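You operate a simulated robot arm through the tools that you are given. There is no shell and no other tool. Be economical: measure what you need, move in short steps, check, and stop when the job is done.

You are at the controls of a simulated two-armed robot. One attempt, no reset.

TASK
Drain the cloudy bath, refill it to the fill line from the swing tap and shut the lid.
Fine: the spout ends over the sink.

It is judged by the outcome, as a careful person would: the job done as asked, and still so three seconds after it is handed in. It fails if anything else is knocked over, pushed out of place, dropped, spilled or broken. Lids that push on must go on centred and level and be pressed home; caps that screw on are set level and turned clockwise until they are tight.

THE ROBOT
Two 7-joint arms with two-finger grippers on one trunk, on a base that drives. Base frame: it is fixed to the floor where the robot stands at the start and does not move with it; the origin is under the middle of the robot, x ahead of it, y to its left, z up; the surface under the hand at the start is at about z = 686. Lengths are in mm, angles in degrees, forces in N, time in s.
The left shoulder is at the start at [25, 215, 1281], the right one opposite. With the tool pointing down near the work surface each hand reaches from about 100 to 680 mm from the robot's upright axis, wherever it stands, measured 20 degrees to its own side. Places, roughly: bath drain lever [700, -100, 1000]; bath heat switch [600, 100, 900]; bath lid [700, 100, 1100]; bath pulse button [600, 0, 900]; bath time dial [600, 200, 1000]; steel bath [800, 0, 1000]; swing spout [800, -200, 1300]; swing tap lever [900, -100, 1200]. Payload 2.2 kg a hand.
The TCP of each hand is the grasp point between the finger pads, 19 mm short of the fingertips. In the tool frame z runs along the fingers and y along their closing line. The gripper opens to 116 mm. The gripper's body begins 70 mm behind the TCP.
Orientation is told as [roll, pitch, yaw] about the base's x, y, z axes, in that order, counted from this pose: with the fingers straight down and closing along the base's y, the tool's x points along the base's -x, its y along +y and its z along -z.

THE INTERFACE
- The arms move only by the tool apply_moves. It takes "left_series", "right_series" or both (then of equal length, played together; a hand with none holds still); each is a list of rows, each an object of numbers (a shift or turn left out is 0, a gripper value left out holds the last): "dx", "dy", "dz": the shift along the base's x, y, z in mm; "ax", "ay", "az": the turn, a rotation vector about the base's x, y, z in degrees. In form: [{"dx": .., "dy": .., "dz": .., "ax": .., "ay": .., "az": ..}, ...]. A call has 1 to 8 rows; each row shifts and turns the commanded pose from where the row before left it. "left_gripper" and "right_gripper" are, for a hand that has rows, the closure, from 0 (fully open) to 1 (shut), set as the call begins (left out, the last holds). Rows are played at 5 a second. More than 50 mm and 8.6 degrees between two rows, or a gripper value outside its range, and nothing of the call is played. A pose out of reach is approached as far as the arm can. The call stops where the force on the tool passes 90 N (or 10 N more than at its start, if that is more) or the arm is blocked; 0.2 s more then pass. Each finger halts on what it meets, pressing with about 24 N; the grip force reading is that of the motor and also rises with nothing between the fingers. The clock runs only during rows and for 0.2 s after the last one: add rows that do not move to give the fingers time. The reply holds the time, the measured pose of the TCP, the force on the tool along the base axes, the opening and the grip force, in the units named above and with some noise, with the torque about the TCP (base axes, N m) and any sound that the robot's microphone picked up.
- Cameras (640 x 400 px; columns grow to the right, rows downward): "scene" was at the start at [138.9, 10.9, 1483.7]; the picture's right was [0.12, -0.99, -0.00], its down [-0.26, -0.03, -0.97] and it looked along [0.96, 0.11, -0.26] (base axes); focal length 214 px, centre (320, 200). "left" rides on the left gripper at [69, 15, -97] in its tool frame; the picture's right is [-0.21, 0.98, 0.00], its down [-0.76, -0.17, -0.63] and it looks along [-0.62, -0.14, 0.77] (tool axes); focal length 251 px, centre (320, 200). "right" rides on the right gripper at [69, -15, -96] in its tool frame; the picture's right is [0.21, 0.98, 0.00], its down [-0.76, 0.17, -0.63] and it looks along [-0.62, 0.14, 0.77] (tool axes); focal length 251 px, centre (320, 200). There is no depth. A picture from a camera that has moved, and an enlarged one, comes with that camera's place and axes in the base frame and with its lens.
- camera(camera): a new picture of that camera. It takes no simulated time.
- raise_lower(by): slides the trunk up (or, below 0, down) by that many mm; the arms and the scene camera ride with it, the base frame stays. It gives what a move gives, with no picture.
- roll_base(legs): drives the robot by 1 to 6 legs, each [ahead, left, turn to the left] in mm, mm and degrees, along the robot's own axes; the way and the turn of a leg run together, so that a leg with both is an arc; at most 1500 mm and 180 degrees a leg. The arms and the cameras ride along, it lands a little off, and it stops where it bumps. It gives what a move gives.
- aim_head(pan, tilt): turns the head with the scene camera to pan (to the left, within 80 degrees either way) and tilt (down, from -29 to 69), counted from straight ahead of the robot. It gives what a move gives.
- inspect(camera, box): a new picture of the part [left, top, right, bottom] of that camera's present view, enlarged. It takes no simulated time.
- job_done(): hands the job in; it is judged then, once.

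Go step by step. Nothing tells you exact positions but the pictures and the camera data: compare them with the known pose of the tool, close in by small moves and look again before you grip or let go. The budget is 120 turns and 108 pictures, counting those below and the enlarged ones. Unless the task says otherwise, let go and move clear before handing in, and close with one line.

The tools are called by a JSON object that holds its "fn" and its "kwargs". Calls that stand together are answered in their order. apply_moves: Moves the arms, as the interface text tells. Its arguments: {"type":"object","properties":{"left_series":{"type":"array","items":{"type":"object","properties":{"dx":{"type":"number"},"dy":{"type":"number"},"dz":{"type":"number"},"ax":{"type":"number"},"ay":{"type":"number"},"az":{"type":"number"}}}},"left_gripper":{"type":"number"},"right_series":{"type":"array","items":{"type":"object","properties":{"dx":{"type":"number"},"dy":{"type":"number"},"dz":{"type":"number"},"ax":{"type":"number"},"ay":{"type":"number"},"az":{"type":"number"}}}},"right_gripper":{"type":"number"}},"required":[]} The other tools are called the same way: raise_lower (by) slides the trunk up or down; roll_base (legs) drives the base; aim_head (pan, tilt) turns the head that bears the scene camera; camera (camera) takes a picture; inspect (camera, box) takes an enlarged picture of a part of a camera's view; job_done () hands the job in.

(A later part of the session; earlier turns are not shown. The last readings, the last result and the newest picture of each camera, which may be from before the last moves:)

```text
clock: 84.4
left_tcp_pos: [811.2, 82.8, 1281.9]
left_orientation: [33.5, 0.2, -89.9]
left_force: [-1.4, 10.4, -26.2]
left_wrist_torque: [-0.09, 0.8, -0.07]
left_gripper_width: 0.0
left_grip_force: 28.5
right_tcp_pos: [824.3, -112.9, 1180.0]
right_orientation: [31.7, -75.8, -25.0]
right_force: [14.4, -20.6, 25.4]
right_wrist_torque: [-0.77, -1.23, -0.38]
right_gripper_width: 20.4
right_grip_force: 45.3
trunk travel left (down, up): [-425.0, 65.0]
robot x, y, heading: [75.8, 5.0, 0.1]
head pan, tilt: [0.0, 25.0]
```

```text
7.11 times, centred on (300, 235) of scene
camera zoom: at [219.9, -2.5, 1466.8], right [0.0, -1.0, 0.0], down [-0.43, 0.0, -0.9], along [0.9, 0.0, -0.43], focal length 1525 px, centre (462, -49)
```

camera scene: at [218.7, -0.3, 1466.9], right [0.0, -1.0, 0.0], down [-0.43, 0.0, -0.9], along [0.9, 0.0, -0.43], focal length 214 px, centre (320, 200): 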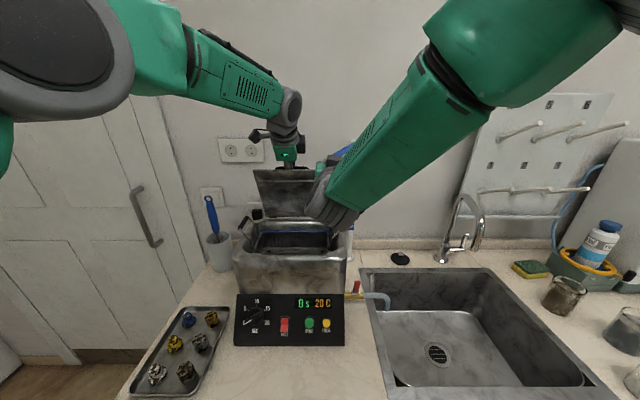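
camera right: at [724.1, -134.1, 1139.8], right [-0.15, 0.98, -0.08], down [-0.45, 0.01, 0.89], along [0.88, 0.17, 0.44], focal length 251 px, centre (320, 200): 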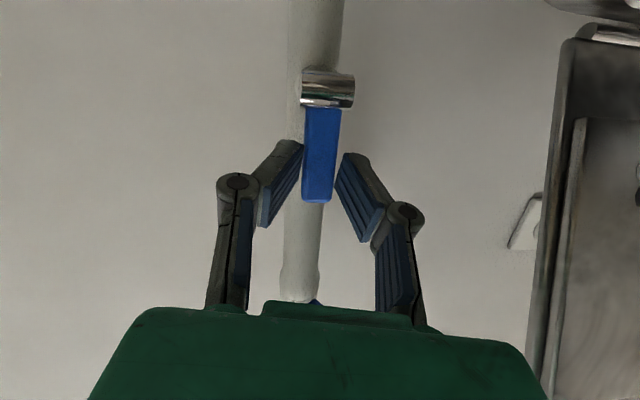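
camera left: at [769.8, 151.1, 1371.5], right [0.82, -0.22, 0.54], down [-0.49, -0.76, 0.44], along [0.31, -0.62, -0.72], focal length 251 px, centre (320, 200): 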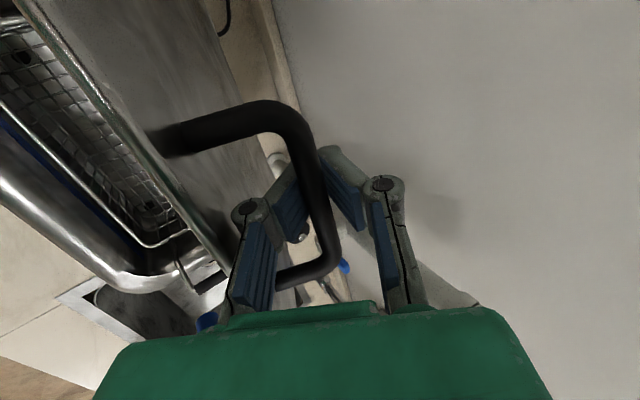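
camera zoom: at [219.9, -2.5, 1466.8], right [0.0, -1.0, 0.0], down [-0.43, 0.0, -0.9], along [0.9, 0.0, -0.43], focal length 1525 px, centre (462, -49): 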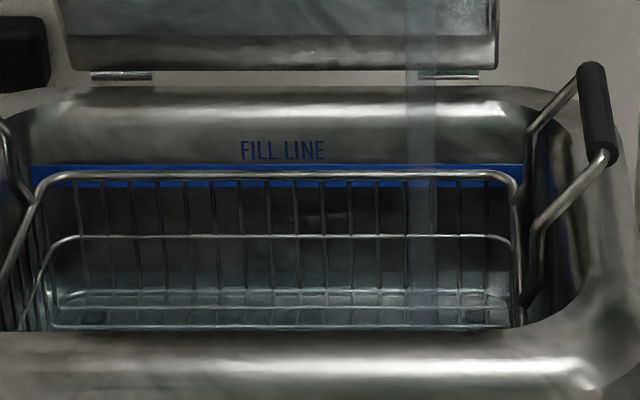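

The level is rising steadily, about a quarter of the way in 9 s. I'll wait about 11 s more.

{"fn": "apply_moves", "kwargs": {"right_series": [{}, {}, {}, {}, {}, {}, {}, {}]}}

{"fn": "apply_moves", "kwargs": {"right_series": [{}, {}, {}, {}, {}, {}, {}, {}]}}

{"fn": "apply_moves", "kwargs": {"right_series": [{}, {}, {}, {}, {}, {}, {}, {}]}}

{"fn": "apply_moves", "kwargs": {"right_series": [{}, {}, {}, {}, {}, {}, {}, {}]}}

{"fn": "apply_moves", "kwargs": {"right_series": [{}, {}, {}, {}, {}, {}, {}, {}]}}

{"fn": "apply_moves", "kwargs": {"right_series": [{}, {}, {}, {}, {}, {}, {}, {}]}}

{"fn": "inspect", "kwargs": {"camera": "scene", "box": [255, 210, 345, 260]}}

```text
clock: 86.2
left_tcp_pos: [811.5, 82.5, 1280.2]
left_orientation: [33.5, 0.1, -89.9]
left_force: [-3.5, 10.2, -25.7]
left_wrist_torque: [-0.1, 0.79, -0.06]
left_gripper_width: 0.0
left_grip_force: 28.3
right_tcp_pos: [825.3, -112.2, 1179.5]
right_orientation: [31.5, -75.9, -24.9]
right_force: [13.9, -22.0, 24.6]
right_wrist_torque: [-0.81, -1.2, -0.33]
right_gripper_width: 20.5
right_grip_force: 45.1
trunk travel left (down, up): [-425.0, 65.0]
robot x, y, heading: [79.9, -1.4, -0.0]
head pan, tilt: [0.0, 25.0]
```

```text
clock: 88.0
left_tcp_pos: [811.9, 83.4, 1281.9]
left_orientation: [33.4, 0.2, -90.0]
left_force: [-2.8, 8.7, -26.4]
left_wrist_torque: [-0.08, 0.78, -0.06]
left_gripper_width: 0.0
left_grip_force: 29.0
right_tcp_pos: [824.2, -113.4, 1180.2]
right_orientation: [31.5, -75.9, -25.1]
right_force: [13.9, -21.1, 24.7]
right_wrist_torque: [-0.8, -1.22, -0.38]
right_gripper_width: 20.8
right_grip_force: 44.5
trunk travel left (down, up): [-425.0, 65.0]
robot x, y, heading: [77.1, -1.5, -0.3]
head pan, tilt: [0.0, 25.0]
```

```text
clock: 89.8
left_tcp_pos: [811.1, 82.4, 1281.7]
left_orientation: [33.5, 0.2, -90.0]
left_force: [-2.5, 9.0, -25.7]
left_wrist_torque: [-0.08, 0.78, -0.11]
left_gripper_width: 0.2
left_grip_force: 28.5
right_tcp_pos: [824.6, -113.2, 1180.9]
right_orientation: [31.5, -76.0, -24.9]
right_force: [13.5, -20.2, 25.1]
right_wrist_torque: [-0.83, -1.15, -0.33]
right_gripper_width: 20.4
right_grip_force: 45.1
trunk travel left (down, up): [-425.0, 65.0]
robot x, y, heading: [78.9, 1.0, -0.0]
head pan, tilt: [0.0, 25.0]
```

```text
clock: 91.6
left_tcp_pos: [812.6, 82.0, 1281.0]
left_orientation: [33.5, 0.2, -90.0]
left_force: [-2.0, 9.9, -25.7]
left_wrist_torque: [-0.11, 0.76, -0.06]
left_gripper_width: 0.0
left_grip_force: 28.4
right_tcp_pos: [824.2, -113.0, 1179.5]
right_orientation: [31.5, -75.9, -24.9]
right_force: [13.2, -21.0, 24.9]
right_wrist_torque: [-0.82, -1.16, -0.37]
right_gripper_width: 20.3
right_grip_force: 45.2
trunk travel left (down, up): [-425.0, 65.0]
robot x, y, heading: [80.0, -0.7, 0.2]
head pan, tilt: [0.0, 25.0]
```

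```text
clock: 93.4
left_tcp_pos: [812.1, 82.5, 1281.0]
left_orientation: [33.6, 0.1, -90.0]
left_force: [-2.7, 8.8, -25.6]
left_wrist_torque: [-0.06, 0.78, -0.06]
left_gripper_width: 0.0
left_grip_force: 28.1
right_tcp_pos: [824.3, -112.8, 1178.2]
right_orientation: [31.5, -75.8, -24.9]
right_force: [13.6, -20.4, 24.5]
right_wrist_torque: [-0.81, -1.14, -0.3]
right_gripper_width: 20.6
right_grip_force: 44.9
trunk travel left (down, up): [-425.0, 65.0]
robot x, y, heading: [77.9, 2.0, -0.1]
head pan, tilt: [0.0, 25.0]
```

```text
clock: 95.2
left_tcp_pos: [810.9, 81.7, 1281.4]
left_orientation: [33.5, 0.2, -89.9]
left_force: [-2.1, 7.9, -26.4]
left_wrist_torque: [-0.08, 0.8, -0.05]
left_gripper_width: 0.1
left_grip_force: 28.6
right_tcp_pos: [824.7, -112.4, 1179.1]
right_orientation: [31.4, -75.7, -24.9]
right_force: [11.5, -21.4, 24.3]
right_wrist_torque: [-0.84, -1.1, -0.29]
right_gripper_width: 20.3
right_grip_force: 45.0
trunk travel left (down, up): [-425.0, 65.0]
robot x, y, heading: [77.5, -1.9, 0.1]
head pan, tilt: [0.0, 25.0]
```

```text
7.11 times, centred on (300, 235) of scene
camera zoom: at [219.7, -3.7, 1466.8], right [0.0, -1.0, 0.0], down [-0.43, 0.0, -0.9], along [0.9, 0.0, -0.43], focal length 1525 px, centre (462, -49)
```

zoom: 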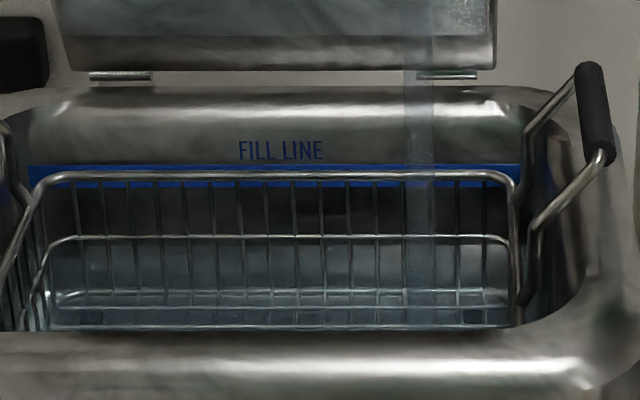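

The water edge is now about 40% of the way to the line. I'll wait about 14 s more.

{"fn": "apply_moves", "kwargs": {"right_series": [{}, {}, {}, {}, {}, {}, {}, {}]}}

{"fn": "apply_moves", "kwargs": {"right_series": [{}, {}, {}, {}, {}, {}, {}, {}]}}

{"fn": "apply_moves", "kwargs": {"right_series": [{}, {}, {}, {}, {}, {}, {}, {}]}}

{"fn": "apply_moves", "kwargs": {"right_series": [{}, {}, {}, {}, {}, {}, {}, {}]}}

{"fn": "apply_moves", "kwargs": {"right_series": [{}, {}, {}, {}, {}, {}, {}, {}]}}

{"fn": "apply_moves", "kwargs": {"right_series": [{}, {}, {}, {}, {}, {}, {}, {}]}}

{"fn": "apply_moves", "kwargs": {"right_series": [{}, {}, {}, {}, {}, {}, {}, {}]}}

{"fn": "inspect", "kwargs": {"camera": "scene", "box": [255, 210, 345, 260]}}

```text
clock: 97.0
left_tcp_pos: [812.0, 83.0, 1281.1]
left_orientation: [33.5, 0.2, -90.1]
left_force: [-2.4, 7.7, -25.9]
left_wrist_torque: [-0.1, 0.79, -0.03]
left_gripper_width: 0.2
left_grip_force: 28.1
right_tcp_pos: [823.9, -113.1, 1179.7]
right_orientation: [31.4, -75.8, -24.8]
right_force: [11.7, -20.6, 24.7]
right_wrist_torque: [-0.88, -1.12, -0.34]
right_gripper_width: 20.2
right_grip_force: 44.7
trunk travel left (down, up): [-425.0, 65.0]
robot x, y, heading: [75.7, -1.0, -0.5]
head pan, tilt: [0.0, 25.0]
```

```text
clock: 98.8
left_tcp_pos: [811.5, 82.6, 1281.1]
left_orientation: [33.5, 0.2, -90.0]
left_force: [-2.2, 7.5, -25.8]
left_wrist_torque: [-0.08, 0.79, -0.04]
left_gripper_width: 0.1
left_grip_force: 29.3
right_tcp_pos: [823.9, -113.2, 1179.0]
right_orientation: [31.4, -75.8, -24.7]
right_force: [10.9, -20.9, 24.1]
right_wrist_torque: [-0.83, -1.09, -0.31]
right_gripper_width: 20.3
right_grip_force: 44.9
trunk travel left (down, up): [-425.0, 65.0]
robot x, y, heading: [78.6, 1.8, -0.0]
head pan, tilt: [0.0, 25.0]
```

```text
clock: 100.6
left_tcp_pos: [811.1, 83.5, 1281.5]
left_orientation: [33.5, 0.2, -90.0]
left_force: [-2.5, 7.0, -26.8]
left_wrist_torque: [-0.06, 0.74, -0.05]
left_gripper_width: 0.0
left_grip_force: 28.3
right_tcp_pos: [823.9, -112.6, 1180.0]
right_orientation: [31.4, -75.7, -24.8]
right_force: [10.2, -20.5, 24.1]
right_wrist_torque: [-0.8, -1.07, -0.3]
right_gripper_width: 20.4
right_grip_force: 44.6
trunk travel left (down, up): [-425.0, 65.0]
robot x, y, heading: [80.1, 1.1, 0.1]
head pan, tilt: [0.0, 25.0]
```

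```text
clock: 102.4
left_tcp_pos: [811.7, 81.6, 1281.1]
left_orientation: [33.4, 0.2, -90.0]
left_force: [-3.0, 6.1, -25.9]
left_wrist_torque: [-0.1, 0.79, -0.08]
left_gripper_width: 0.0
left_grip_force: 29.0
right_tcp_pos: [822.8, -113.8, 1179.2]
right_orientation: [31.3, -75.8, -24.8]
right_force: [10.8, -19.9, 24.4]
right_wrist_torque: [-0.85, -1.09, -0.33]
right_gripper_width: 20.6
right_grip_force: 45.0
trunk travel left (down, up): [-425.0, 65.0]
robot x, y, heading: [76.5, -0.5, -0.1]
head pan, tilt: [0.0, 25.0]
```

```text
clock: 104.2
left_tcp_pos: [811.7, 82.1, 1282.1]
left_orientation: [33.6, 0.2, -90.0]
left_force: [-2.3, 6.7, -26.1]
left_wrist_torque: [-0.08, 0.81, -0.03]
left_gripper_width: 0.0
left_grip_force: 29.3
right_tcp_pos: [824.6, -113.5, 1180.5]
right_orientation: [31.3, -75.8, -24.7]
right_force: [10.5, -19.6, 24.3]
right_wrist_torque: [-0.82, -1.03, -0.29]
right_gripper_width: 20.6
right_grip_force: 44.7
trunk travel left (down, up): [-425.0, 65.0]
robot x, y, heading: [77.3, -2.0, 0.1]
head pan, tilt: [0.0, 25.0]
```

```text
clock: 106.0
left_tcp_pos: [810.6, 82.4, 1281.2]
left_orientation: [33.4, 0.3, -90.1]
left_force: [-2.4, 6.5, -26.1]
left_wrist_torque: [-0.06, 0.82, -0.04]
left_gripper_width: 0.0
left_grip_force: 28.9
right_tcp_pos: [823.6, -113.1, 1178.8]
right_orientation: [31.3, -75.8, -24.7]
right_force: [9.7, -19.5, 24.9]
right_wrist_torque: [-0.85, -1.01, -0.29]
right_gripper_width: 20.4
right_grip_force: 44.5
trunk travel left (down, up): [-425.0, 65.0]
robot x, y, heading: [74.5, -0.9, -0.1]
head pan, tilt: [0.0, 25.0]
```

```text
clock: 107.8
left_tcp_pos: [812.5, 82.1, 1282.3]
left_orientation: [33.6, 0.3, -90.0]
left_force: [-1.9, 5.5, -26.1]
left_wrist_torque: [-0.08, 0.81, -0.02]
left_gripper_width: 0.0
left_grip_force: 28.9
right_tcp_pos: [824.2, -112.5, 1179.1]
right_orientation: [31.3, -75.6, -24.6]
right_force: [10.3, -21.1, 23.2]
right_wrist_torque: [-0.81, -1.06, -0.31]
right_gripper_width: 20.2
right_grip_force: 44.7
trunk travel left (down, up): [-425.0, 65.0]
robot x, y, heading: [78.8, 3.3, -0.0]
head pan, tilt: [0.0, 25.0]
```

```text
7.11 times, centred on (300, 235) of scene
camera zoom: at [219.4, -4.7, 1466.8], right [0.0, -1.0, 0.0], down [-0.43, 0.0, -0.9], along [0.9, 0.0, -0.43], focal length 1525 px, centre (462, -49)
```

zoom: 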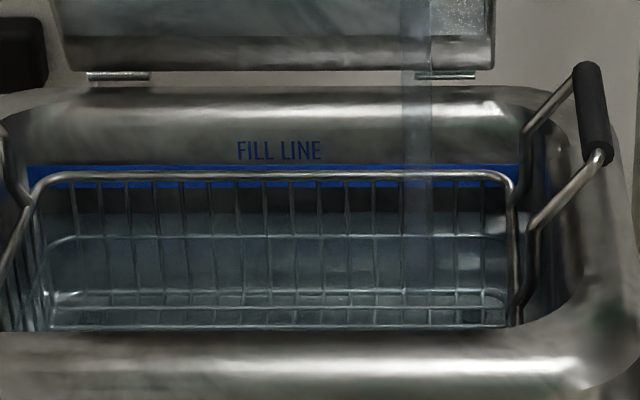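

The water edge is at row ~213 and the blue line spans 165–188. At ~2.1 rows/s it needs about 16 s to mid-line. I'll wait 12.6 s, then check.

{"fn": "apply_moves", "kwargs": {"right_series": [{}, {}, {}, {}, {}, {}, {}, {}]}}

{"fn": "apply_moves", "kwargs": {"right_series": [{}, {}, {}, {}, {}, {}, {}, {}]}}

{"fn": "apply_moves", "kwargs": {"right_series": [{}, {}, {}, {}, {}, {}, {}, {}]}}

{"fn": "apply_moves", "kwargs": {"right_series": [{}, {}, {}, {}, {}, {}, {}, {}]}}

{"fn": "apply_moves", "kwargs": {"right_series": [{}, {}, {}, {}, {}, {}, {}, {}]}}

{"fn": "apply_moves", "kwargs": {"right_series": [{}, {}, {}, {}, {}, {}, {}, {}]}}

{"fn": "apply_moves", "kwargs": {"right_series": [{}, {}, {}, {}, {}, {}]}}

{"fn": "inspect", "kwargs": {"camera": "scene", "box": [255, 210, 345, 260]}}

```text
clock: 109.6
left_tcp_pos: [811.0, 81.1, 1281.5]
left_orientation: [33.5, 0.3, -90.0]
left_force: [-3.2, 5.6, -26.2]
left_wrist_torque: [-0.09, 0.8, -0.03]
left_gripper_width: 0.0
left_grip_force: 28.2
right_tcp_pos: [823.5, -112.7, 1178.7]
right_orientation: [31.4, -75.7, -24.8]
right_force: [9.8, -20.0, 24.2]
right_wrist_torque: [-0.82, -0.97, -0.32]
right_gripper_width: 20.4
right_grip_force: 45.1
trunk travel left (down, up): [-425.0, 65.0]
robot x, y, heading: [73.8, -1.1, 0.1]
head pan, tilt: [0.0, 25.0]
```

```text
clock: 111.4
left_tcp_pos: [811.3, 82.0, 1281.8]
left_orientation: [33.5, 0.2, -90.0]
left_force: [-1.7, 5.2, -27.2]
left_wrist_torque: [-0.08, 0.82, -0.01]
left_gripper_width: 0.0
left_grip_force: 28.6
right_tcp_pos: [823.5, -114.6, 1179.0]
right_orientation: [31.3, -75.7, -24.6]
right_force: [9.5, -19.9, 23.2]
right_wrist_torque: [-0.86, -1.0, -0.31]
right_gripper_width: 20.8
right_grip_force: 44.7
trunk travel left (down, up): [-425.0, 65.0]
robot x, y, heading: [77.4, -2.2, -0.1]
head pan, tilt: [0.0, 25.0]
```

```text
clock: 113.2
left_tcp_pos: [811.4, 81.8, 1282.3]
left_orientation: [33.5, 0.2, -90.0]
left_force: [-3.0, 5.4, -27.2]
left_wrist_torque: [-0.07, 0.82, -0.03]
left_gripper_width: 0.1
left_grip_force: 28.7
right_tcp_pos: [824.0, -113.3, 1178.8]
right_orientation: [31.3, -75.7, -24.5]
right_force: [9.7, -18.2, 23.1]
right_wrist_torque: [-0.84, -1.01, -0.29]
right_gripper_width: 20.5
right_grip_force: 45.3
trunk travel left (down, up): [-425.0, 65.0]
robot x, y, heading: [76.4, -0.6, 0.0]
head pan, tilt: [0.0, 25.0]
```

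```text
clock: 115.0
left_tcp_pos: [812.4, 81.6, 1281.6]
left_orientation: [33.5, 0.2, -90.0]
left_force: [-2.3, 5.1, -27.2]
left_wrist_torque: [-0.08, 0.77, -0.03]
left_gripper_width: 0.2
left_grip_force: 28.3
right_tcp_pos: [824.1, -111.9, 1178.0]
right_orientation: [31.2, -75.7, -24.6]
right_force: [9.1, -19.8, 22.2]
right_wrist_torque: [-0.87, -0.98, -0.34]
right_gripper_width: 20.6
right_grip_force: 45.2
trunk travel left (down, up): [-425.0, 65.0]
robot x, y, heading: [78.3, 1.1, -0.1]
head pan, tilt: [0.0, 25.0]
```

```text
clock: 116.8
left_tcp_pos: [811.2, 82.0, 1281.5]
left_orientation: [33.5, 0.2, -90.0]
left_force: [-3.0, 3.3, -27.4]
left_wrist_torque: [-0.09, 0.81, -0.01]
left_gripper_width: 0.0
left_grip_force: 28.7
right_tcp_pos: [823.6, -113.5, 1177.8]
right_orientation: [31.2, -75.8, -24.6]
right_force: [8.3, -20.0, 23.7]
right_wrist_torque: [-0.87, -1.0, -0.28]
right_gripper_width: 20.6
right_grip_force: 45.0
trunk travel left (down, up): [-425.0, 65.0]
robot x, y, heading: [77.2, 4.1, -0.1]
head pan, tilt: [0.0, 25.0]
```

```text
clock: 118.6
left_tcp_pos: [812.4, 81.3, 1280.4]
left_orientation: [33.6, 0.2, -90.1]
left_force: [-2.5, 3.3, -26.3]
left_wrist_torque: [-0.07, 0.8, 0.03]
left_gripper_width: 0.0
left_grip_force: 28.9
right_tcp_pos: [822.9, -113.7, 1177.4]
right_orientation: [31.2, -75.6, -24.6]
right_force: [9.9, -19.4, 22.7]
right_wrist_torque: [-0.83, -0.94, -0.3]
right_gripper_width: 20.4
right_grip_force: 45.2
trunk travel left (down, up): [-425.0, 65.0]
robot x, y, heading: [76.0, 3.8, 0.0]
head pan, tilt: [0.0, 25.0]
```

```text
clock: 120.0
left_tcp_pos: [811.2, 82.1, 1280.8]
left_orientation: [33.6, 0.2, -90.1]
left_force: [-2.6, 3.3, -27.1]
left_wrist_torque: [-0.08, 0.8, 0.07]
left_gripper_width: 0.0
left_grip_force: 28.0
right_tcp_pos: [823.7, -112.6, 1178.0]
right_orientation: [31.2, -75.6, -24.6]
right_force: [7.3, -19.2, 22.8]
right_wrist_torque: [-0.85, -0.92, -0.31]
right_gripper_width: 20.3
right_grip_force: 45.5
trunk travel left (down, up): [-425.0, 65.0]
robot x, y, heading: [79.0, -0.1, 0.2]
head pan, tilt: [0.0, 25.0]
```

```text
7.11 times, centred on (300, 235) of scene
camera zoom: at [219.3, -5.4, 1466.8], right [0.0, -1.0, 0.0], down [-0.43, 0.0, -0.9], along [0.9, 0.0, -0.43], focal length 1525 px, centre (462, -49)
```

zoom: 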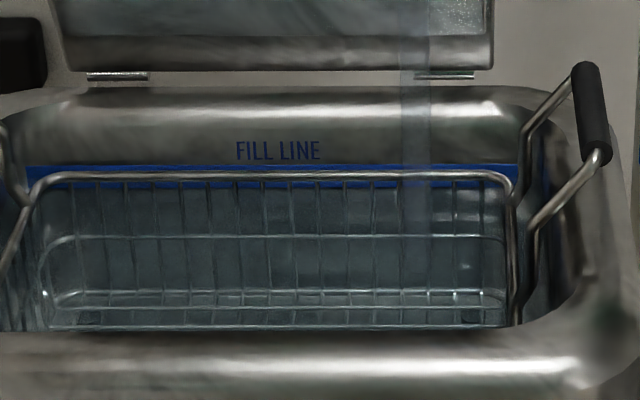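

The water has reached the bottom edge of the blue line. I'll wait about 3 s more, then push the lever back to shut the tap.

{"fn": "apply_moves", "kwargs": {"right_series": [{}, {}, {}, {}, {}, {}, {}, {}]}}

{"fn": "apply_moves", "kwargs": {"right_series": [{}, {}, {}, {"dx": 6, "dz": 4}, {"dx": 7, "dz": 3}, {"dx": 8, "dz": 2}, {"dx": 6, "dz": 1}, {"dx": 4}]}}

{"fn": "inspect", "kwargs": {"camera": "scene", "box": [250, 150, 380, 265]}}

```text
clock: 121.8
left_tcp_pos: [810.2, 82.6, 1281.6]
left_orientation: [33.5, 0.2, -90.1]
left_force: [-2.6, 3.4, -25.9]
left_wrist_torque: [-0.1, 0.81, 0.02]
left_gripper_width: 0.1
left_grip_force: 28.6
right_tcp_pos: [822.4, -112.5, 1178.2]
right_orientation: [31.2, -75.6, -24.5]
right_force: [8.0, -18.9, 22.4]
right_wrist_torque: [-0.81, -0.93, -0.29]
right_gripper_width: 20.5
right_grip_force: 45.2
trunk travel left (down, up): [-425.0, 65.0]
robot x, y, heading: [78.9, -3.2, -0.4]
head pan, tilt: [0.0, 25.0]
```

```text
clock: 123.6
left_tcp_pos: [810.7, 81.8, 1281.9]
left_orientation: [33.4, 0.0, -90.0]
left_force: [-13.6, -2.2, -18.1]
left_wrist_torque: [0.24, 2.5, 0.6]
left_gripper_width: 0.0
left_grip_force: 28.7
right_tcp_pos: [853.8, -112.7, 1185.4]
right_orientation: [30.6, -75.3, -23.8]
right_force: [2.0, -9.7, -4.8]
right_wrist_torque: [-0.12, -0.08, 0.14]
right_gripper_width: 6.6
right_grip_force: 34.8
trunk travel left (down, up): [-425.0, 65.0]
robot x, y, heading: [80.4, 2.4, 0.1]
head pan, tilt: [0.0, 25.0]
```

```text
3.48 times, centred on (315, 208) of scene
camera zoom: at [219.4, -5.4, 1466.7], right [0.0, -1.0, 0.0], down [-0.43, 0.0, -0.9], along [0.9, 0.0, -0.43], focal length 746 px, centre (337, 174)
```

zoom: 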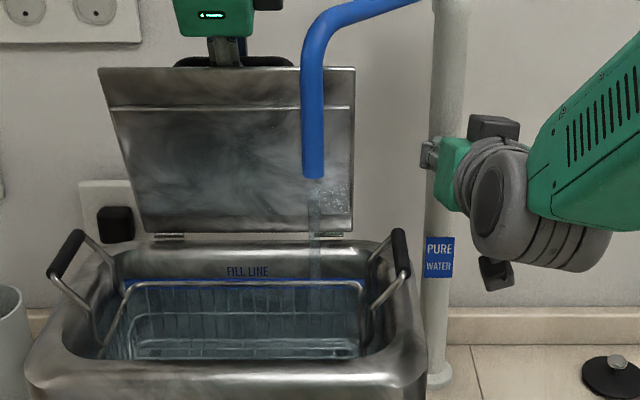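

The lever slipped inside the fingers and water still flows. I'll quickly back out, close the fist and push the lever back with the fingertips.

{"fn": "apply_moves", "kwargs": {"right_series": [{}, {"dx": -45, "dz": 3}, {"dx": -30, "dz": 2}], "right_gripper": 0.6}}

{"fn": "apply_moves", "kwargs": {"right_series": [{}, {}, {"dx": 20}, {"dx": 15}, {"dx": 12}, {"dx": 8}], "right_gripper": 1.0}}

{"fn": "inspect", "kwargs": {"camera": "scene", "box": [250, 150, 380, 265]}}

```text
clock: 124.4
left_tcp_pos: [810.4, 80.4, 1281.9]
left_orientation: [33.5, 0.2, -90.1]
left_force: [-13.0, -7.2, -20.4]
left_wrist_torque: [-0.8, 2.32, -0.83]
left_gripper_width: 0.0
left_grip_force: 28.0
right_tcp_pos: [780.1, -114.1, 1191.2]
right_orientation: [30.5, -75.2, -23.6]
right_force: [-0.1, -0.2, 0.1]
right_wrist_torque: [-0.02, 0.02, 0.0]
right_gripper_width: 46.4
right_grip_force: 0.0
trunk travel left (down, up): [-425.0, 65.0]
robot x, y, heading: [82.0, -1.3, -0.2]
head pan, tilt: [0.0, 25.0]
```

```text
clock: 125.8
left_tcp_pos: [807.9, 81.0, 1280.7]
left_orientation: [33.6, 0.3, -90.2]
left_force: [4.8, -7.7, -36.0]
left_wrist_torque: [-0.1, 0.03, 0.04]
left_gripper_width: 0.0
left_grip_force: 28.8
right_tcp_pos: [828.3, -113.0, 1191.2]
right_orientation: [30.0, -75.0, -23.2]
right_force: [-45.5, -5.1, 0.6]
right_wrist_torque: [0.06, -0.22, -0.38]
right_gripper_width: 0.0
right_grip_force: 24.0
trunk travel left (down, up): [-425.0, 65.0]
robot x, y, heading: [75.0, 1.6, 0.1]
head pan, tilt: [0.0, 25.0]
```

```text
3.48 times, centred on (315, 208) of scene
camera zoom: at [213.3, -6.0, 1466.9], right [0.0, -1.0, 0.0], down [-0.43, 0.0, -0.91], along [0.91, 0.0, -0.43], focal length 746 px, centre (337, 174)
```

zoom: 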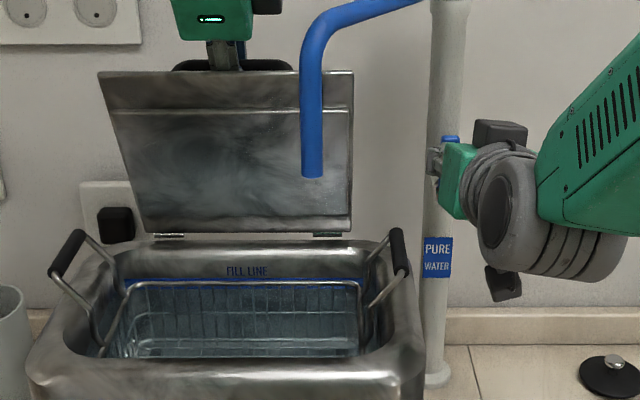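

The water has stopped and the tap lever is at its stop, with the level at about mid-line by timing. Next I'll withdraw and bring the half-open hand to the spout pipe to pull it back over the sink.

{"fn": "apply_moves", "kwargs": {"right_series": [{"dx": -45, "dz": 5}, {"dx": -40, "dz": 20}, {"dx": -40, "dz": 25, "az": 6}, {"dx": -35, "dz": 25, "az": 6, "dy": 18}, {"dz": 16, "dy": 27, "az": 6}, {"dy": 25, "ay": -8}, {}]}}

{"fn": "apply_moves", "kwargs": {"right_series": [{}, {}, {}], "right_gripper": 0.3}}

{"fn": "camera", "kwargs": {"camera": "right"}}

```text
clock: 127.4
left_tcp_pos: [811.5, 81.4, 1282.4]
left_orientation: [33.6, 0.2, -90.1]
left_force: [-11.2, -10.6, -22.0]
left_wrist_torque: [-0.55, 1.96, -0.51]
left_gripper_width: 0.0
left_grip_force: 28.5
right_tcp_pos: [673.0, -40.6, 1284.7]
right_orientation: [37.4, -83.2, -12.6]
right_force: [0.1, -0.3, 0.2]
right_wrist_torque: [-0.03, -0.02, 0.02]
right_gripper_width: 0.3
right_grip_force: 24.0
trunk travel left (down, up): [-425.0, 65.0]
robot x, y, heading: [74.6, 0.9, 0.2]
head pan, tilt: [0.0, 25.0]
```

```text
clock: 128.2
left_tcp_pos: [810.5, 79.8, 1282.1]
left_orientation: [33.5, 0.2, -90.1]
left_force: [-9.7, -10.5, -21.8]
left_wrist_torque: [-0.2, 1.91, -0.02]
left_gripper_width: 0.0
left_grip_force: 28.7
right_tcp_pos: [674.0, -41.3, 1283.9]
right_orientation: [37.3, -83.1, -12.6]
right_force: [0.3, 0.2, 0.1]
right_wrist_torque: [0.03, 0.01, 0.04]
right_gripper_width: 81.3
right_grip_force: 0.1
trunk travel left (down, up): [-425.0, 65.0]
robot x, y, heading: [76.9, 0.8, -0.1]
head pan, tilt: [0.0, 25.0]
```

```text
5 pictures are left
camera right: at [584.2, -94.5, 1225.5], right [-0.43, 0.89, -0.14], down [-0.55, -0.14, 0.82], along [0.71, 0.43, 0.55], focal length 251 px, centre (320, 200)
```

right: 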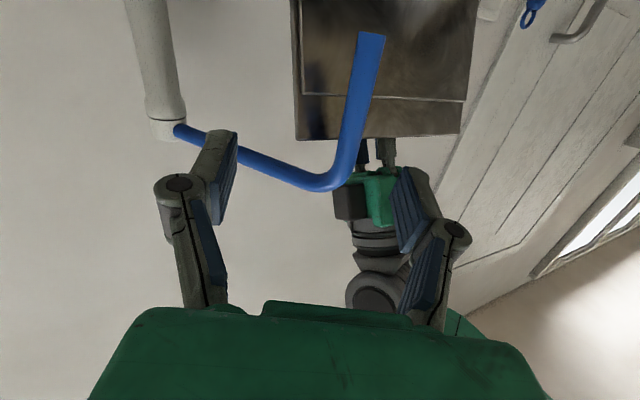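

The pipe lies in line between the fingers, so I'll move in around it.

{"fn": "apply_moves", "kwargs": {"right_series": [{"dx": 31, "dy": 14}, {"dx": 30, "dy": 14}, {}]}}

{"fn": "apply_moves", "kwargs": {"right_series": [{"dx": 3, "dy": -7}, {"dx": -12.3, "dy": -16.4}, {"dx": -10.6, "dy": -17.6}, {"dx": -8.7, "dy": -18.6}, {"dx": -6.7, "dy": -19.4}, {"dx": -4.6, "dy": -20}, {"dx": -2.5, "dy": -20.4}, {"dx": -0.4, "dy": -20.5}]}}

{"fn": "camera", "kwargs": {"camera": "right"}}

```text
clock: 129.0
left_tcp_pos: [809.9, 80.5, 1280.5]
left_orientation: [33.5, 0.1, -90.1]
left_force: [-8.0, -11.0, -22.6]
left_wrist_torque: [0.03, 1.84, 0.35]
left_gripper_width: 0.0
left_grip_force: 28.0
right_tcp_pos: [738.0, -14.1, 1282.7]
right_orientation: [37.2, -83.1, -12.4]
right_force: [-0.8, -0.8, 0.9]
right_wrist_torque: [0.0, 0.01, 0.02]
right_gripper_width: 81.2
right_grip_force: 0.0
trunk travel left (down, up): [-425.0, 65.0]
robot x, y, heading: [77.7, -1.6, -0.1]
head pan, tilt: [0.0, 25.0]
```

```text
clock: 130.8
left_tcp_pos: [810.8, 82.2, 1282.1]
left_orientation: [33.5, 0.3, -90.0]
left_force: [-8.2, -9.3, -23.4]
left_wrist_torque: [0.05, 1.68, 0.25]
left_gripper_width: 0.2
left_grip_force: 28.4
right_tcp_pos: [692.9, -154.8, 1281.3]
right_orientation: [37.7, -83.1, -12.7]
right_force: [-0.3, -0.4, 0.8]
right_wrist_torque: [0.03, -0.03, -0.02]
right_gripper_width: 81.5
right_grip_force: 0.1
trunk travel left (down, up): [-425.0, 65.0]
robot x, y, heading: [75.8, -0.5, 0.2]
head pan, tilt: [0.0, 25.0]
```

```text
4 pictures are left
camera right: at [602.1, -207.5, 1221.7], right [-0.43, 0.89, -0.14], down [-0.55, -0.14, 0.82], along [0.71, 0.43, 0.55], focal length 251 px, centre (320, 200)
```

right: 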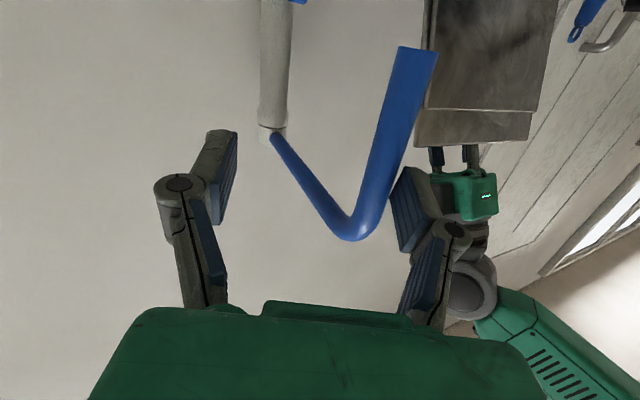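

The pipe follows. I'll continue to the original spot over the sink.

{"fn": "apply_moves", "kwargs": {"right_series": [{"dx": 1.8, "dy": -20.4}, {"dx": 3.9, "dy": -20}, {"dx": 6, "dy": -19.4}, {"dx": 8, "dy": -18.5}, {"dx": 9.9, "dy": -17.9}, {"dx": 11.8, "dy": -16.8}, {"dx": 13.5, "dy": -15.4}, {"dx": 10, "dy": -9.5}]}}

{"fn": "camera", "kwargs": {"camera": "scene"}}

```text
clock: 132.6
left_tcp_pos: [811.3, 81.4, 1282.7]
left_orientation: [33.5, 0.2, -90.0]
left_force: [-7.8, -9.1, -23.6]
left_wrist_torque: [0.15, 1.63, 0.38]
left_gripper_width: 0.0
left_grip_force: 28.8
right_tcp_pos: [755.7, -291.7, 1281.9]
right_orientation: [37.4, -83.2, -12.6]
right_force: [0.1, -1.1, -0.1]
right_wrist_torque: [0.01, -0.02, 0.01]
right_gripper_width: 81.3
right_grip_force: 0.0
trunk travel left (down, up): [-425.0, 65.0]
robot x, y, heading: [77.1, 2.5, -0.2]
head pan, tilt: [0.0, 25.0]
```

```text
3 pictures are left
camera scene: at [219.5, -6.7, 1466.6], right [0.0, -1.0, 0.0], down [-0.43, 0.0, -0.9], along [0.9, 0.0, -0.43], focal length 214 px, centre (320, 200)
```

scene: 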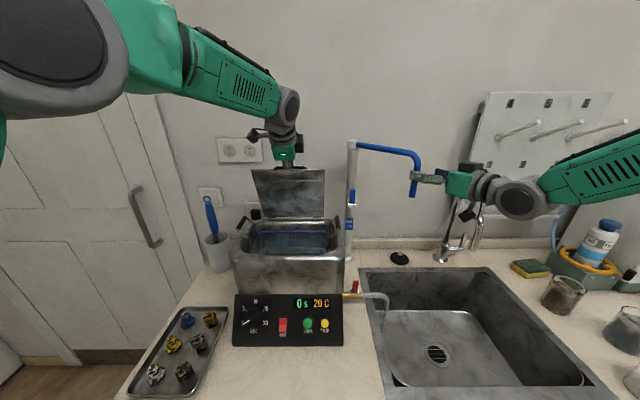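

The spout is back over the sink at its starting place. I'll withdraw the right hand along its axis, clear of everything.

{"fn": "apply_moves", "kwargs": {"right_series": [{"dx": -36, "dy": -17}, {"dx": -36, "dy": -17}, {"dx": -36, "dy": -17}, {"dx": -36}, {}]}}

{"fn": "apply_moves", "kwargs": {"left_series": [{"dx": -12, "dz": -1, "ay": 3}, {"dx": -12, "dz": -2, "ay": 3}, {"dx": -18, "dz": -7, "ay": 3}, {"dx": -17, "dz": -8, "ay": 3}, {"dx": -16, "dz": -10, "ay": 3}, {"dx": -15, "dz": -12, "ay": 3}]}}

```text
clock: 133.8
left_tcp_pos: [810.5, 81.6, 1280.6]
left_orientation: [33.6, 0.0, -90.0]
left_force: [-6.5, -8.8, -24.1]
left_wrist_torque: [0.24, 1.47, 0.62]
left_gripper_width: 0.0
left_grip_force: 29.3
right_tcp_pos: [609.6, -342.0, 1280.9]
right_orientation: [37.3, -83.1, -12.2]
right_force: [-0.7, -0.3, -0.5]
right_wrist_torque: [-0.01, 0.0, -0.04]
right_gripper_width: 81.4
right_grip_force: 0.0
trunk travel left (down, up): [-425.0, 65.0]
robot x, y, heading: [78.5, 0.7, 0.1]
head pan, tilt: [0.0, 25.0]
```

```text
clock: 135.2
left_tcp_pos: [721.8, 84.1, 1245.5]
left_orientation: [15.9, 0.0, -90.0]
left_force: [4.0, 0.7, -7.8]
left_wrist_torque: [0.1, 0.02, 0.02]
left_gripper_width: 6.2
left_grip_force: 28.6
right_tcp_pos: [609.8, -339.7, 1280.4]
right_orientation: [36.8, -83.2, -12.1]
right_force: [-0.3, 0.3, 0.0]
right_wrist_torque: [-0.02, -0.02, 0.02]
right_gripper_width: 81.2
right_grip_force: 0.0
trunk travel left (down, up): [-425.0, 65.0]
robot x, y, heading: [76.3, 2.0, -0.0]
head pan, tilt: [0.0, 25.0]
```

The lid is following down at (722,1245), the same as on the way up. I'll continue lowering slowly.

{"fn": "apply_moves", "kwargs": {"left_series": [{"dx": -14, "dz": -13, "ay": 4}, {"dx": -12, "dz": -15, "ay": 4}, {"dx": -10, "dz": -16, "ay": 4}, {"dx": -9, "dz": -16, "ay": 4}, {"dx": -7, "dz": -16}, {"dx": -4, "dz": -10}, {"dx": -3, "dz": -8}, {}]}}

{"fn": "inspect", "kwargs": {"camera": "scene", "box": [230, 150, 370, 275]}}

```text
clock: 137.0
left_tcp_pos: [660.2, 83.1, 1151.4]
left_orientation: [-0.1, 0.1, -90.1]
left_force: [-2.9, -1.7, -0.7]
left_wrist_torque: [-0.03, -0.02, 0.01]
left_gripper_width: 0.0
left_grip_force: 28.6
right_tcp_pos: [609.2, -340.8, 1280.8]
right_orientation: [37.0, -83.2, -12.3]
right_force: [0.6, -0.2, 0.6]
right_wrist_torque: [0.02, -0.03, -0.01]
right_gripper_width: 81.2
right_grip_force: 0.2
trunk travel left (down, up): [-425.0, 65.0]
robot x, y, heading: [79.4, -1.5, 0.1]
head pan, tilt: [0.0, 25.0]
```

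```text
3.20 times, centred on (300, 212) of scene
camera zoom: at [214.4, -3.8, 1467.3], right [0.0, -1.0, 0.0], down [-0.43, 0.0, -0.9], along [0.9, 0.0, -0.43], focal length 686 px, centre (384, 160)
```

zoom: 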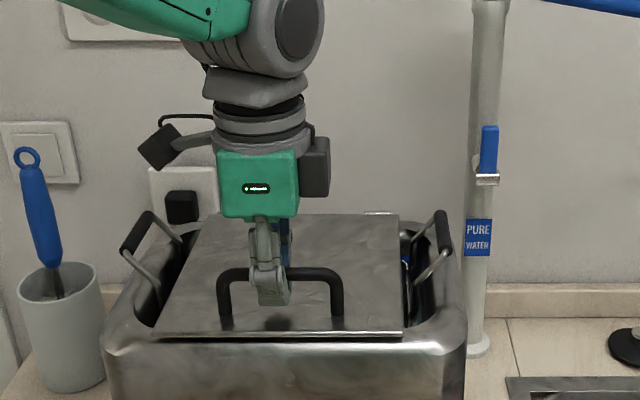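

The lid is down on the bath. I'll open the fingers, lift off the bar, then close and press lightly on the bar to make sure it is seated.

{"fn": "apply_moves", "kwargs": {"left_series": [{}, {}, {}, {"dz": 30}, {"dz": 35}, {}], "left_gripper": 0.5}}

{"fn": "apply_moves", "kwargs": {"left_series": [{}, {}, {"dx": 2, "dz": -10}, {"dz": -6}, {"dz": -5}, {"dz": -4}, {"dz": -4}], "left_gripper": 1.0}}

```text
clock: 138.4
left_tcp_pos: [660.1, 82.5, 1213.9]
left_orientation: [-0.2, 0.0, -90.0]
left_force: [-0.2, -0.3, -0.7]
left_wrist_torque: [-0.02, 0.0, 0.03]
left_gripper_width: 57.8
left_grip_force: 0.0
right_tcp_pos: [610.9, -341.3, 1280.2]
right_orientation: [37.0, -83.0, -12.1]
right_force: [0.0, -0.1, -1.1]
right_wrist_torque: [-0.01, 0.02, -0.03]
right_gripper_width: 81.5
right_grip_force: 0.0
trunk travel left (down, up): [-425.0, 65.0]
robot x, y, heading: [73.4, -0.9, 0.1]
head pan, tilt: [0.0, 25.0]
```

```text
clock: 140.0
left_tcp_pos: [661.6, 82.5, 1187.2]
left_orientation: [0.0, 0.1, -90.0]
left_force: [0.5, -1.1, 0.3]
left_wrist_torque: [0.01, -0.03, 0.0]
left_gripper_width: 0.0
left_grip_force: 23.8
right_tcp_pos: [609.0, -341.0, 1281.6]
right_orientation: [37.0, -83.2, -12.1]
right_force: [0.4, 0.3, 0.0]
right_wrist_torque: [-0.02, 0.02, 0.0]
right_gripper_width: 81.4
right_grip_force: 0.0
trunk travel left (down, up): [-425.0, 65.0]
robot x, y, heading: [76.8, -0.3, -0.1]
head pan, tilt: [0.0, 25.0]
```

{"fn": "apply_moves", "kwargs": {"left_series": [{"dz": -4}, {"dz": -4}, {"dz": -4}, {"dz": -3}]}}

```text
clock: 141.0
left_tcp_pos: [661.7, 81.0, 1176.0]
left_orientation: [0.4, -0.1, -89.8]
left_force: [2.3, 0.9, 28.2]
left_wrist_torque: [0.3, 0.11, -0.02]
left_gripper_width: 0.0
left_grip_force: 24.5
right_tcp_pos: [607.2, -341.8, 1282.8]
right_orientation: [37.4, -83.3, -12.6]
right_force: [0.0, -0.5, 0.1]
right_wrist_torque: [-0.02, 0.0, 0.0]
right_gripper_width: 81.0
right_grip_force: 0.1
trunk travel left (down, up): [-425.0, 65.0]
robot x, y, heading: [78.9, 0.5, -0.1]
head pan, tilt: [0.0, 25.0]
```

The bar pushes back with 28 N, so the lid is seated. I'll lift away and take a last look.

{"fn": "apply_moves", "kwargs": {"left_series": [{"dz": 40}, {"dz": 45}, {"dz": 45, "dx": -20}, {"dx": -45, "dz": 20}, {"dx": -45}, {}]}}

{"fn": "inspect", "kwargs": {"camera": "scene", "box": [220, 130, 460, 340]}}

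```text
clock: 142.4
left_tcp_pos: [552.8, 81.9, 1319.3]
left_orientation: [-0.3, 0.0, -90.1]
left_force: [0.9, 0.9, 0.8]
left_wrist_torque: [-0.01, 0.04, -0.01]
left_gripper_width: 0.1
left_grip_force: 24.0
right_tcp_pos: [611.8, -341.0, 1280.4]
right_orientation: [36.7, -83.1, -11.8]
right_force: [0.1, -0.4, -0.4]
right_wrist_torque: [0.0, 0.01, 0.02]
right_gripper_width: 81.4
right_grip_force: 0.0
trunk travel left (down, up): [-425.0, 65.0]
robot x, y, heading: [80.2, -0.7, -0.0]
head pan, tilt: [0.0, 25.0]
```

```text
1.90 times, centred on (340, 235) of scene
camera zoom: at [215.8, -2.3, 1467.1], right [0.0, -1.0, 0.0], down [-0.43, 0.0, -0.9], along [0.9, 0.0, -0.43], focal length 408 px, centre (282, 133)
```

zoom: 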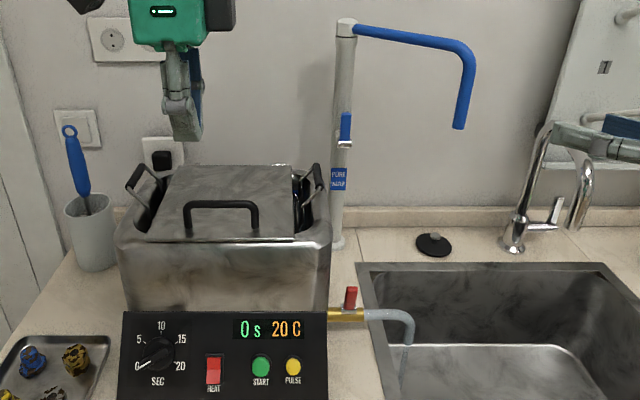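

There may be a faint stream below the hose end, so I'll spend the last picture checking it.

{"fn": "inspect", "kwargs": {"camera": "scene", "box": [335, 265, 415, 345]}}

```text
5.00 times, centred on (375, 305) of scene
camera zoom: at [215.8, -2.3, 1467.1], right [0.0, -1.0, 0.0], down [-0.43, 0.0, -0.9], along [0.9, 0.0, -0.43], focal length 1072 px, centre (45, -325)
```

zoom: 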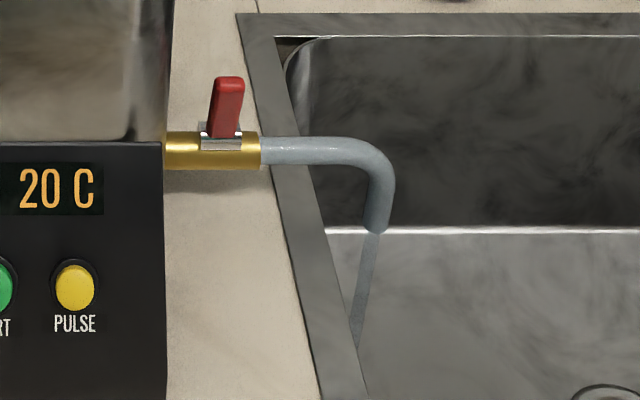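

The drain lever is leaning about 15–20° forward, probably dragged when my hand retreated, so the bath has been leaking into the sink. I have no pictures left, but I know the geometry. First I'll shut it fully by pushing the lever tip (≈663,-107,1000) back with a closed fist, checking by force.

{"fn": "apply_moves", "kwargs": {"right_series": [{"dz": -48, "az": -6}, {"dz": -48, "az": -6}, {"dz": -48, "ay": 7}, {"dz": -48}, {"dz": -48}, {"dz": -46}, {"dy": 45, "dx": 4}, {"dy": 45, "dx": 4}], "right_gripper": 1.0}}

{"fn": "apply_moves", "kwargs": {"right_series": [{"dy": 49}, {"dy": 49}, {"dy": 42}, {}, {"dx": 12}, {"dx": 10}, {"dx": 8}]}}

```text
clock: 144.2
left_tcp_pos: [552.4, 89.5, 1321.0]
left_orientation: [-0.1, -0.2, -90.0]
left_force: [0.0, 0.8, -0.3]
left_wrist_torque: [0.0, -0.01, -0.01]
left_gripper_width: 0.0
left_grip_force: 23.5
right_tcp_pos: [617.3, -243.3, 995.5]
right_orientation: [23.6, -76.6, -11.1]
right_force: [0.4, -0.1, 0.0]
right_wrist_torque: [-0.01, -0.01, -0.04]
right_gripper_width: 0.0
right_grip_force: 23.8
trunk travel left (down, up): [-425.0, 65.0]
robot x, y, heading: [77.2, -2.2, -0.1]
head pan, tilt: [0.0, 25.0]
```

```text
clock: 145.8
left_tcp_pos: [550.7, 81.4, 1322.9]
left_orientation: [-0.1, 0.1, -89.9]
left_force: [-0.9, 0.1, 0.0]
left_wrist_torque: [-0.05, -0.02, -0.02]
left_gripper_width: 0.2
left_grip_force: 23.8
right_tcp_pos: [647.1, -115.6, 995.7]
right_orientation: [24.3, -76.6, -12.0]
right_force: [-1.5, -20.3, 2.3]
right_wrist_torque: [0.04, -0.01, -0.38]
right_gripper_width: 0.1
right_grip_force: 24.0
trunk travel left (down, up): [-425.0, 65.0]
robot x, y, heading: [75.1, 1.7, 0.1]
head pan, tilt: [0.0, 25.0]
```

I read a sideways force of −20 N, so the fist seems to be beside the lever rather than in front. I'll back off in x, shift toward the bath and push again.

{"fn": "apply_moves", "kwargs": {"right_series": [{"dx": -20, "dy": -6}, {"dx": -20, "dy": 0}, {"dy": 8}, {"dx": 10}, {"dx": 10}, {"dx": 10}, {}]}}

```text
clock: 147.4
left_tcp_pos: [551.6, 84.9, 1322.2]
left_orientation: [-0.1, -0.2, -90.0]
left_force: [-0.7, 1.0, -0.3]
left_wrist_torque: [0.02, -0.03, 0.0]
left_gripper_width: 0.1
left_grip_force: 23.7
right_tcp_pos: [639.6, -107.9, 997.7]
right_orientation: [24.3, -76.5, -11.6]
right_force: [0.3, 0.3, 0.6]
right_wrist_torque: [-0.03, -0.02, -0.05]
right_gripper_width: 0.0
right_grip_force: 24.1
trunk travel left (down, up): [-425.0, 65.0]
robot x, y, heading: [74.6, 0.9, 0.0]
head pan, tilt: [0.0, 25.0]
```

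{"fn": "apply_moves", "kwargs": {"right_series": [{"dx": 8}, {"dx": 8}, {"dx": 6}, {"dx": 6}]}}

```text
clock: 148.4
left_tcp_pos: [544.4, 81.6, 1324.6]
left_orientation: [0.3, 0.1, -90.0]
left_force: [0.3, -0.6, -0.3]
left_wrist_torque: [-0.04, -0.02, -0.01]
left_gripper_width: 0.0
left_grip_force: 24.1
right_tcp_pos: [658.5, -109.4, 997.6]
right_orientation: [24.5, -76.4, -11.5]
right_force: [-41.6, -4.9, 3.2]
right_wrist_torque: [-0.01, -0.15, -0.26]
right_gripper_width: 0.2
right_grip_force: 24.1
trunk travel left (down, up): [-425.0, 65.0]
robot x, y, heading: [74.1, 2.3, 0.2]
head pan, tilt: [0.0, 25.0]
```

The lever resists at a fingertip x of about 676, which is the upright position. I'll push slightly more to seat it, then retreat straight back.

{"fn": "apply_moves", "kwargs": {"right_series": [{"dx": 5}, {"dx": 4}, {}]}}

{"fn": "apply_moves", "kwargs": {"right_series": [{"dx": -25}, {"dx": -40}, {"dx": -20, "dz": 30}, {"dz": 45, "dy": -18}, {"dz": 45, "dy": -18}, {"dz": 45, "dy": -18}, {"dz": 45, "dy": -18}, {"dz": 45, "dy": -18}]}}

```text
clock: 149.2
left_tcp_pos: [538.8, 80.6, 1326.5]
left_orientation: [0.4, 0.1, -90.0]
left_force: [-0.4, 0.2, 0.3]
left_wrist_torque: [-0.03, -0.01, 0.0]
left_gripper_width: 0.3
left_grip_force: 24.2
right_tcp_pos: [659.9, -107.7, 997.8]
right_orientation: [24.0, -76.1, -11.0]
right_force: [-76.0, -8.3, 4.9]
right_wrist_torque: [-0.02, -0.24, -0.46]
right_gripper_width: 0.2
right_grip_force: 24.6
trunk travel left (down, up): [-425.0, 65.0]
robot x, y, heading: [76.2, 2.6, -0.1]
head pan, tilt: [0.0, 25.0]
```

```text
clock: 151.0
left_tcp_pos: [548.1, 80.1, 1323.2]
left_orientation: [0.1, 0.1, -90.0]
left_force: [-0.4, -0.1, 0.0]
left_wrist_torque: [0.01, -0.05, 0.0]
left_gripper_width: 0.0
left_grip_force: 24.4
right_tcp_pos: [589.5, -199.2, 1253.5]
right_orientation: [24.9, -76.5, -12.2]
right_force: [-1.1, 0.4, 0.3]
right_wrist_torque: [0.01, 0.02, -0.01]
right_gripper_width: 0.0
right_grip_force: 24.2
trunk travel left (down, up): [-425.0, 65.0]
robot x, y, heading: [76.5, -0.4, 0.0]
head pan, tilt: [0.0, 25.0]
```

The drain is firmly shut (76 N at the stop). About 20–25 mm of water should have leaked since the tap closed, so I must top up without pictures, retracing the motions that worked. First, the left hand goes back over the lid handle.

{"fn": "apply_moves", "kwargs": {"left_series": [{"dx": 45}, {"dx": 45, "dz": -20}, {"dx": 23, "dz": -44}, {"dz": -45}, {}, {}], "left_gripper": 0.5}}

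```text
clock: 152.4
left_tcp_pos: [667.5, 86.0, 1211.3]
left_orientation: [-0.1, 0.1, -90.0]
left_force: [0.0, 0.5, 0.3]
left_wrist_torque: [0.02, 0.0, 0.02]
left_gripper_width: 58.1
left_grip_force: 0.0
right_tcp_pos: [591.2, -199.1, 1251.8]
right_orientation: [24.7, -76.5, -12.0]
right_force: [-0.2, 0.9, 0.2]
right_wrist_torque: [-0.01, 0.01, -0.03]
right_gripper_width: 0.1
right_grip_force: 24.1
trunk travel left (down, up): [-425.0, 65.0]
robot x, y, heading: [80.7, 0.6, -0.1]
head pan, tilt: [0.0, 25.0]
```

{"fn": "apply_moves", "kwargs": {"left_series": [{"dx": -5, "dy": -4}, {"dz": -30}, {"dz": -30}, {}]}}

{"fn": "apply_moves", "kwargs": {"left_series": [{}, {}, {}, {}], "left_gripper": 1.0}}

```text
clock: 153.4
left_tcp_pos: [661.3, 78.9, 1153.7]
left_orientation: [0.1, 0.1, -90.0]
left_force: [0.5, -0.7, 0.9]
left_wrist_torque: [0.03, -0.03, 0.03]
left_gripper_width: 57.8
left_grip_force: 0.1
right_tcp_pos: [589.9, -197.3, 1254.0]
right_orientation: [24.7, -76.7, -11.9]
right_force: [0.0, 0.7, 0.7]
right_wrist_torque: [-0.02, 0.03, 0.0]
right_gripper_width: 0.0
right_grip_force: 23.6
trunk travel left (down, up): [-425.0, 65.0]
robot x, y, heading: [75.2, -1.7, 0.1]
head pan, tilt: [0.0, 25.0]
```

```text
clock: 154.4
left_tcp_pos: [662.2, 78.3, 1154.9]
left_orientation: [-0.1, 0.1, -89.9]
left_force: [-7.1, -0.9, 0.1]
left_wrist_torque: [0.0, -0.02, 0.03]
left_gripper_width: 0.0
left_grip_force: 29.0
right_tcp_pos: [590.1, -199.0, 1254.2]
right_orientation: [24.7, -76.4, -12.0]
right_force: [0.5, -0.7, -0.2]
right_wrist_torque: [-0.02, 0.01, -0.01]
right_gripper_width: 0.0
right_grip_force: 23.8
trunk travel left (down, up): [-425.0, 65.0]
robot x, y, heading: [76.9, -2.0, 0.0]
head pan, tilt: [0.0, 25.0]
```

The readings match the first hooking (x force −7 N, grip 29). I'll lift along the same arc.

{"fn": "apply_moves", "kwargs": {"left_series": [{"dx": 5, "dz": 16}, {"dx": 7, "dz": 18}, {"dx": 9, "dz": 17, "ay": -5}, {"dx": 10, "dz": 16, "ay": -5}, {"dx": 12, "dz": 15, "ay": -5}, {"dx": 14, "dz": 13, "ay": -5}]}}

{"fn": "apply_moves", "kwargs": {"left_series": [{"dx": 15, "dz": 12}, {"dx": 16, "dz": 10}, {"dx": 17, "dz": 8}, {"dx": 18, "dz": 7}, {"dx": 12, "dz": 2}, {}]}}

```text
clock: 155.8
left_tcp_pos: [720.7, 77.7, 1244.3]
left_orientation: [19.8, 0.1, -89.9]
left_force: [8.9, 0.5, -13.5]
left_wrist_torque: [0.03, 0.02, -0.01]
left_gripper_width: 5.9
left_grip_force: 28.9
right_tcp_pos: [593.9, -198.1, 1250.0]
right_orientation: [24.4, -76.3, -11.7]
right_force: [-0.4, 1.0, -0.1]
right_wrist_torque: [0.02, 0.01, 0.02]
right_gripper_width: 0.0
right_grip_force: 24.2
trunk travel left (down, up): [-425.0, 65.0]
robot x, y, heading: [77.0, -1.9, -0.1]
head pan, tilt: [0.0, 25.0]
```

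```text
clock: 157.2
left_tcp_pos: [800.8, 78.2, 1281.8]
left_orientation: [19.3, 0.2, -90.1]
left_force: [4.2, -5.2, -32.4]
left_wrist_torque: [0.14, 0.04, 0.05]
left_gripper_width: 6.0
left_grip_force: 28.7
right_tcp_pos: [595.2, -200.4, 1249.7]
right_orientation: [24.6, -76.3, -12.0]
right_force: [-0.4, 0.6, -0.4]
right_wrist_torque: [0.01, 0.01, -0.04]
right_gripper_width: 0.0
right_grip_force: 24.6
trunk travel left (down, up): [-425.0, 65.0]
robot x, y, heading: [77.9, 0.2, -0.0]
head pan, tilt: [0.0, 25.0]
```

The lid is up and held. Now I'll bring the right hand back to the spout pipe (≈742,-256) just as before.

{"fn": "apply_moves", "kwargs": {"right_series": [{"az": -6, "dy": -20, "dz": 10}, {"az": -6, "dy": -20, "dz": 10}, {"ay": -6, "dy": -18, "dz": 8}, {"ay": -6, "dx": 25}, {}], "right_gripper": 0.4}}

```text
clock: 158.4
left_tcp_pos: [801.0, 78.6, 1282.3]
left_orientation: [19.3, 0.1, -90.1]
left_force: [4.8, -7.7, -33.4]
left_wrist_torque: [0.1, -0.07, 0.05]
left_gripper_width: 5.8
left_grip_force: 28.4
right_tcp_pos: [621.3, -259.6, 1277.9]
right_orientation: [85.9, -84.5, -84.8]
right_force: [0.2, -0.1, 0.9]
right_wrist_torque: [-0.02, 0.01, 0.03]
right_gripper_width: 69.6
right_grip_force: 0.1
trunk travel left (down, up): [-425.0, 65.0]
robot x, y, heading: [78.3, -0.5, -0.1]
head pan, tilt: [0.0, 25.0]
```

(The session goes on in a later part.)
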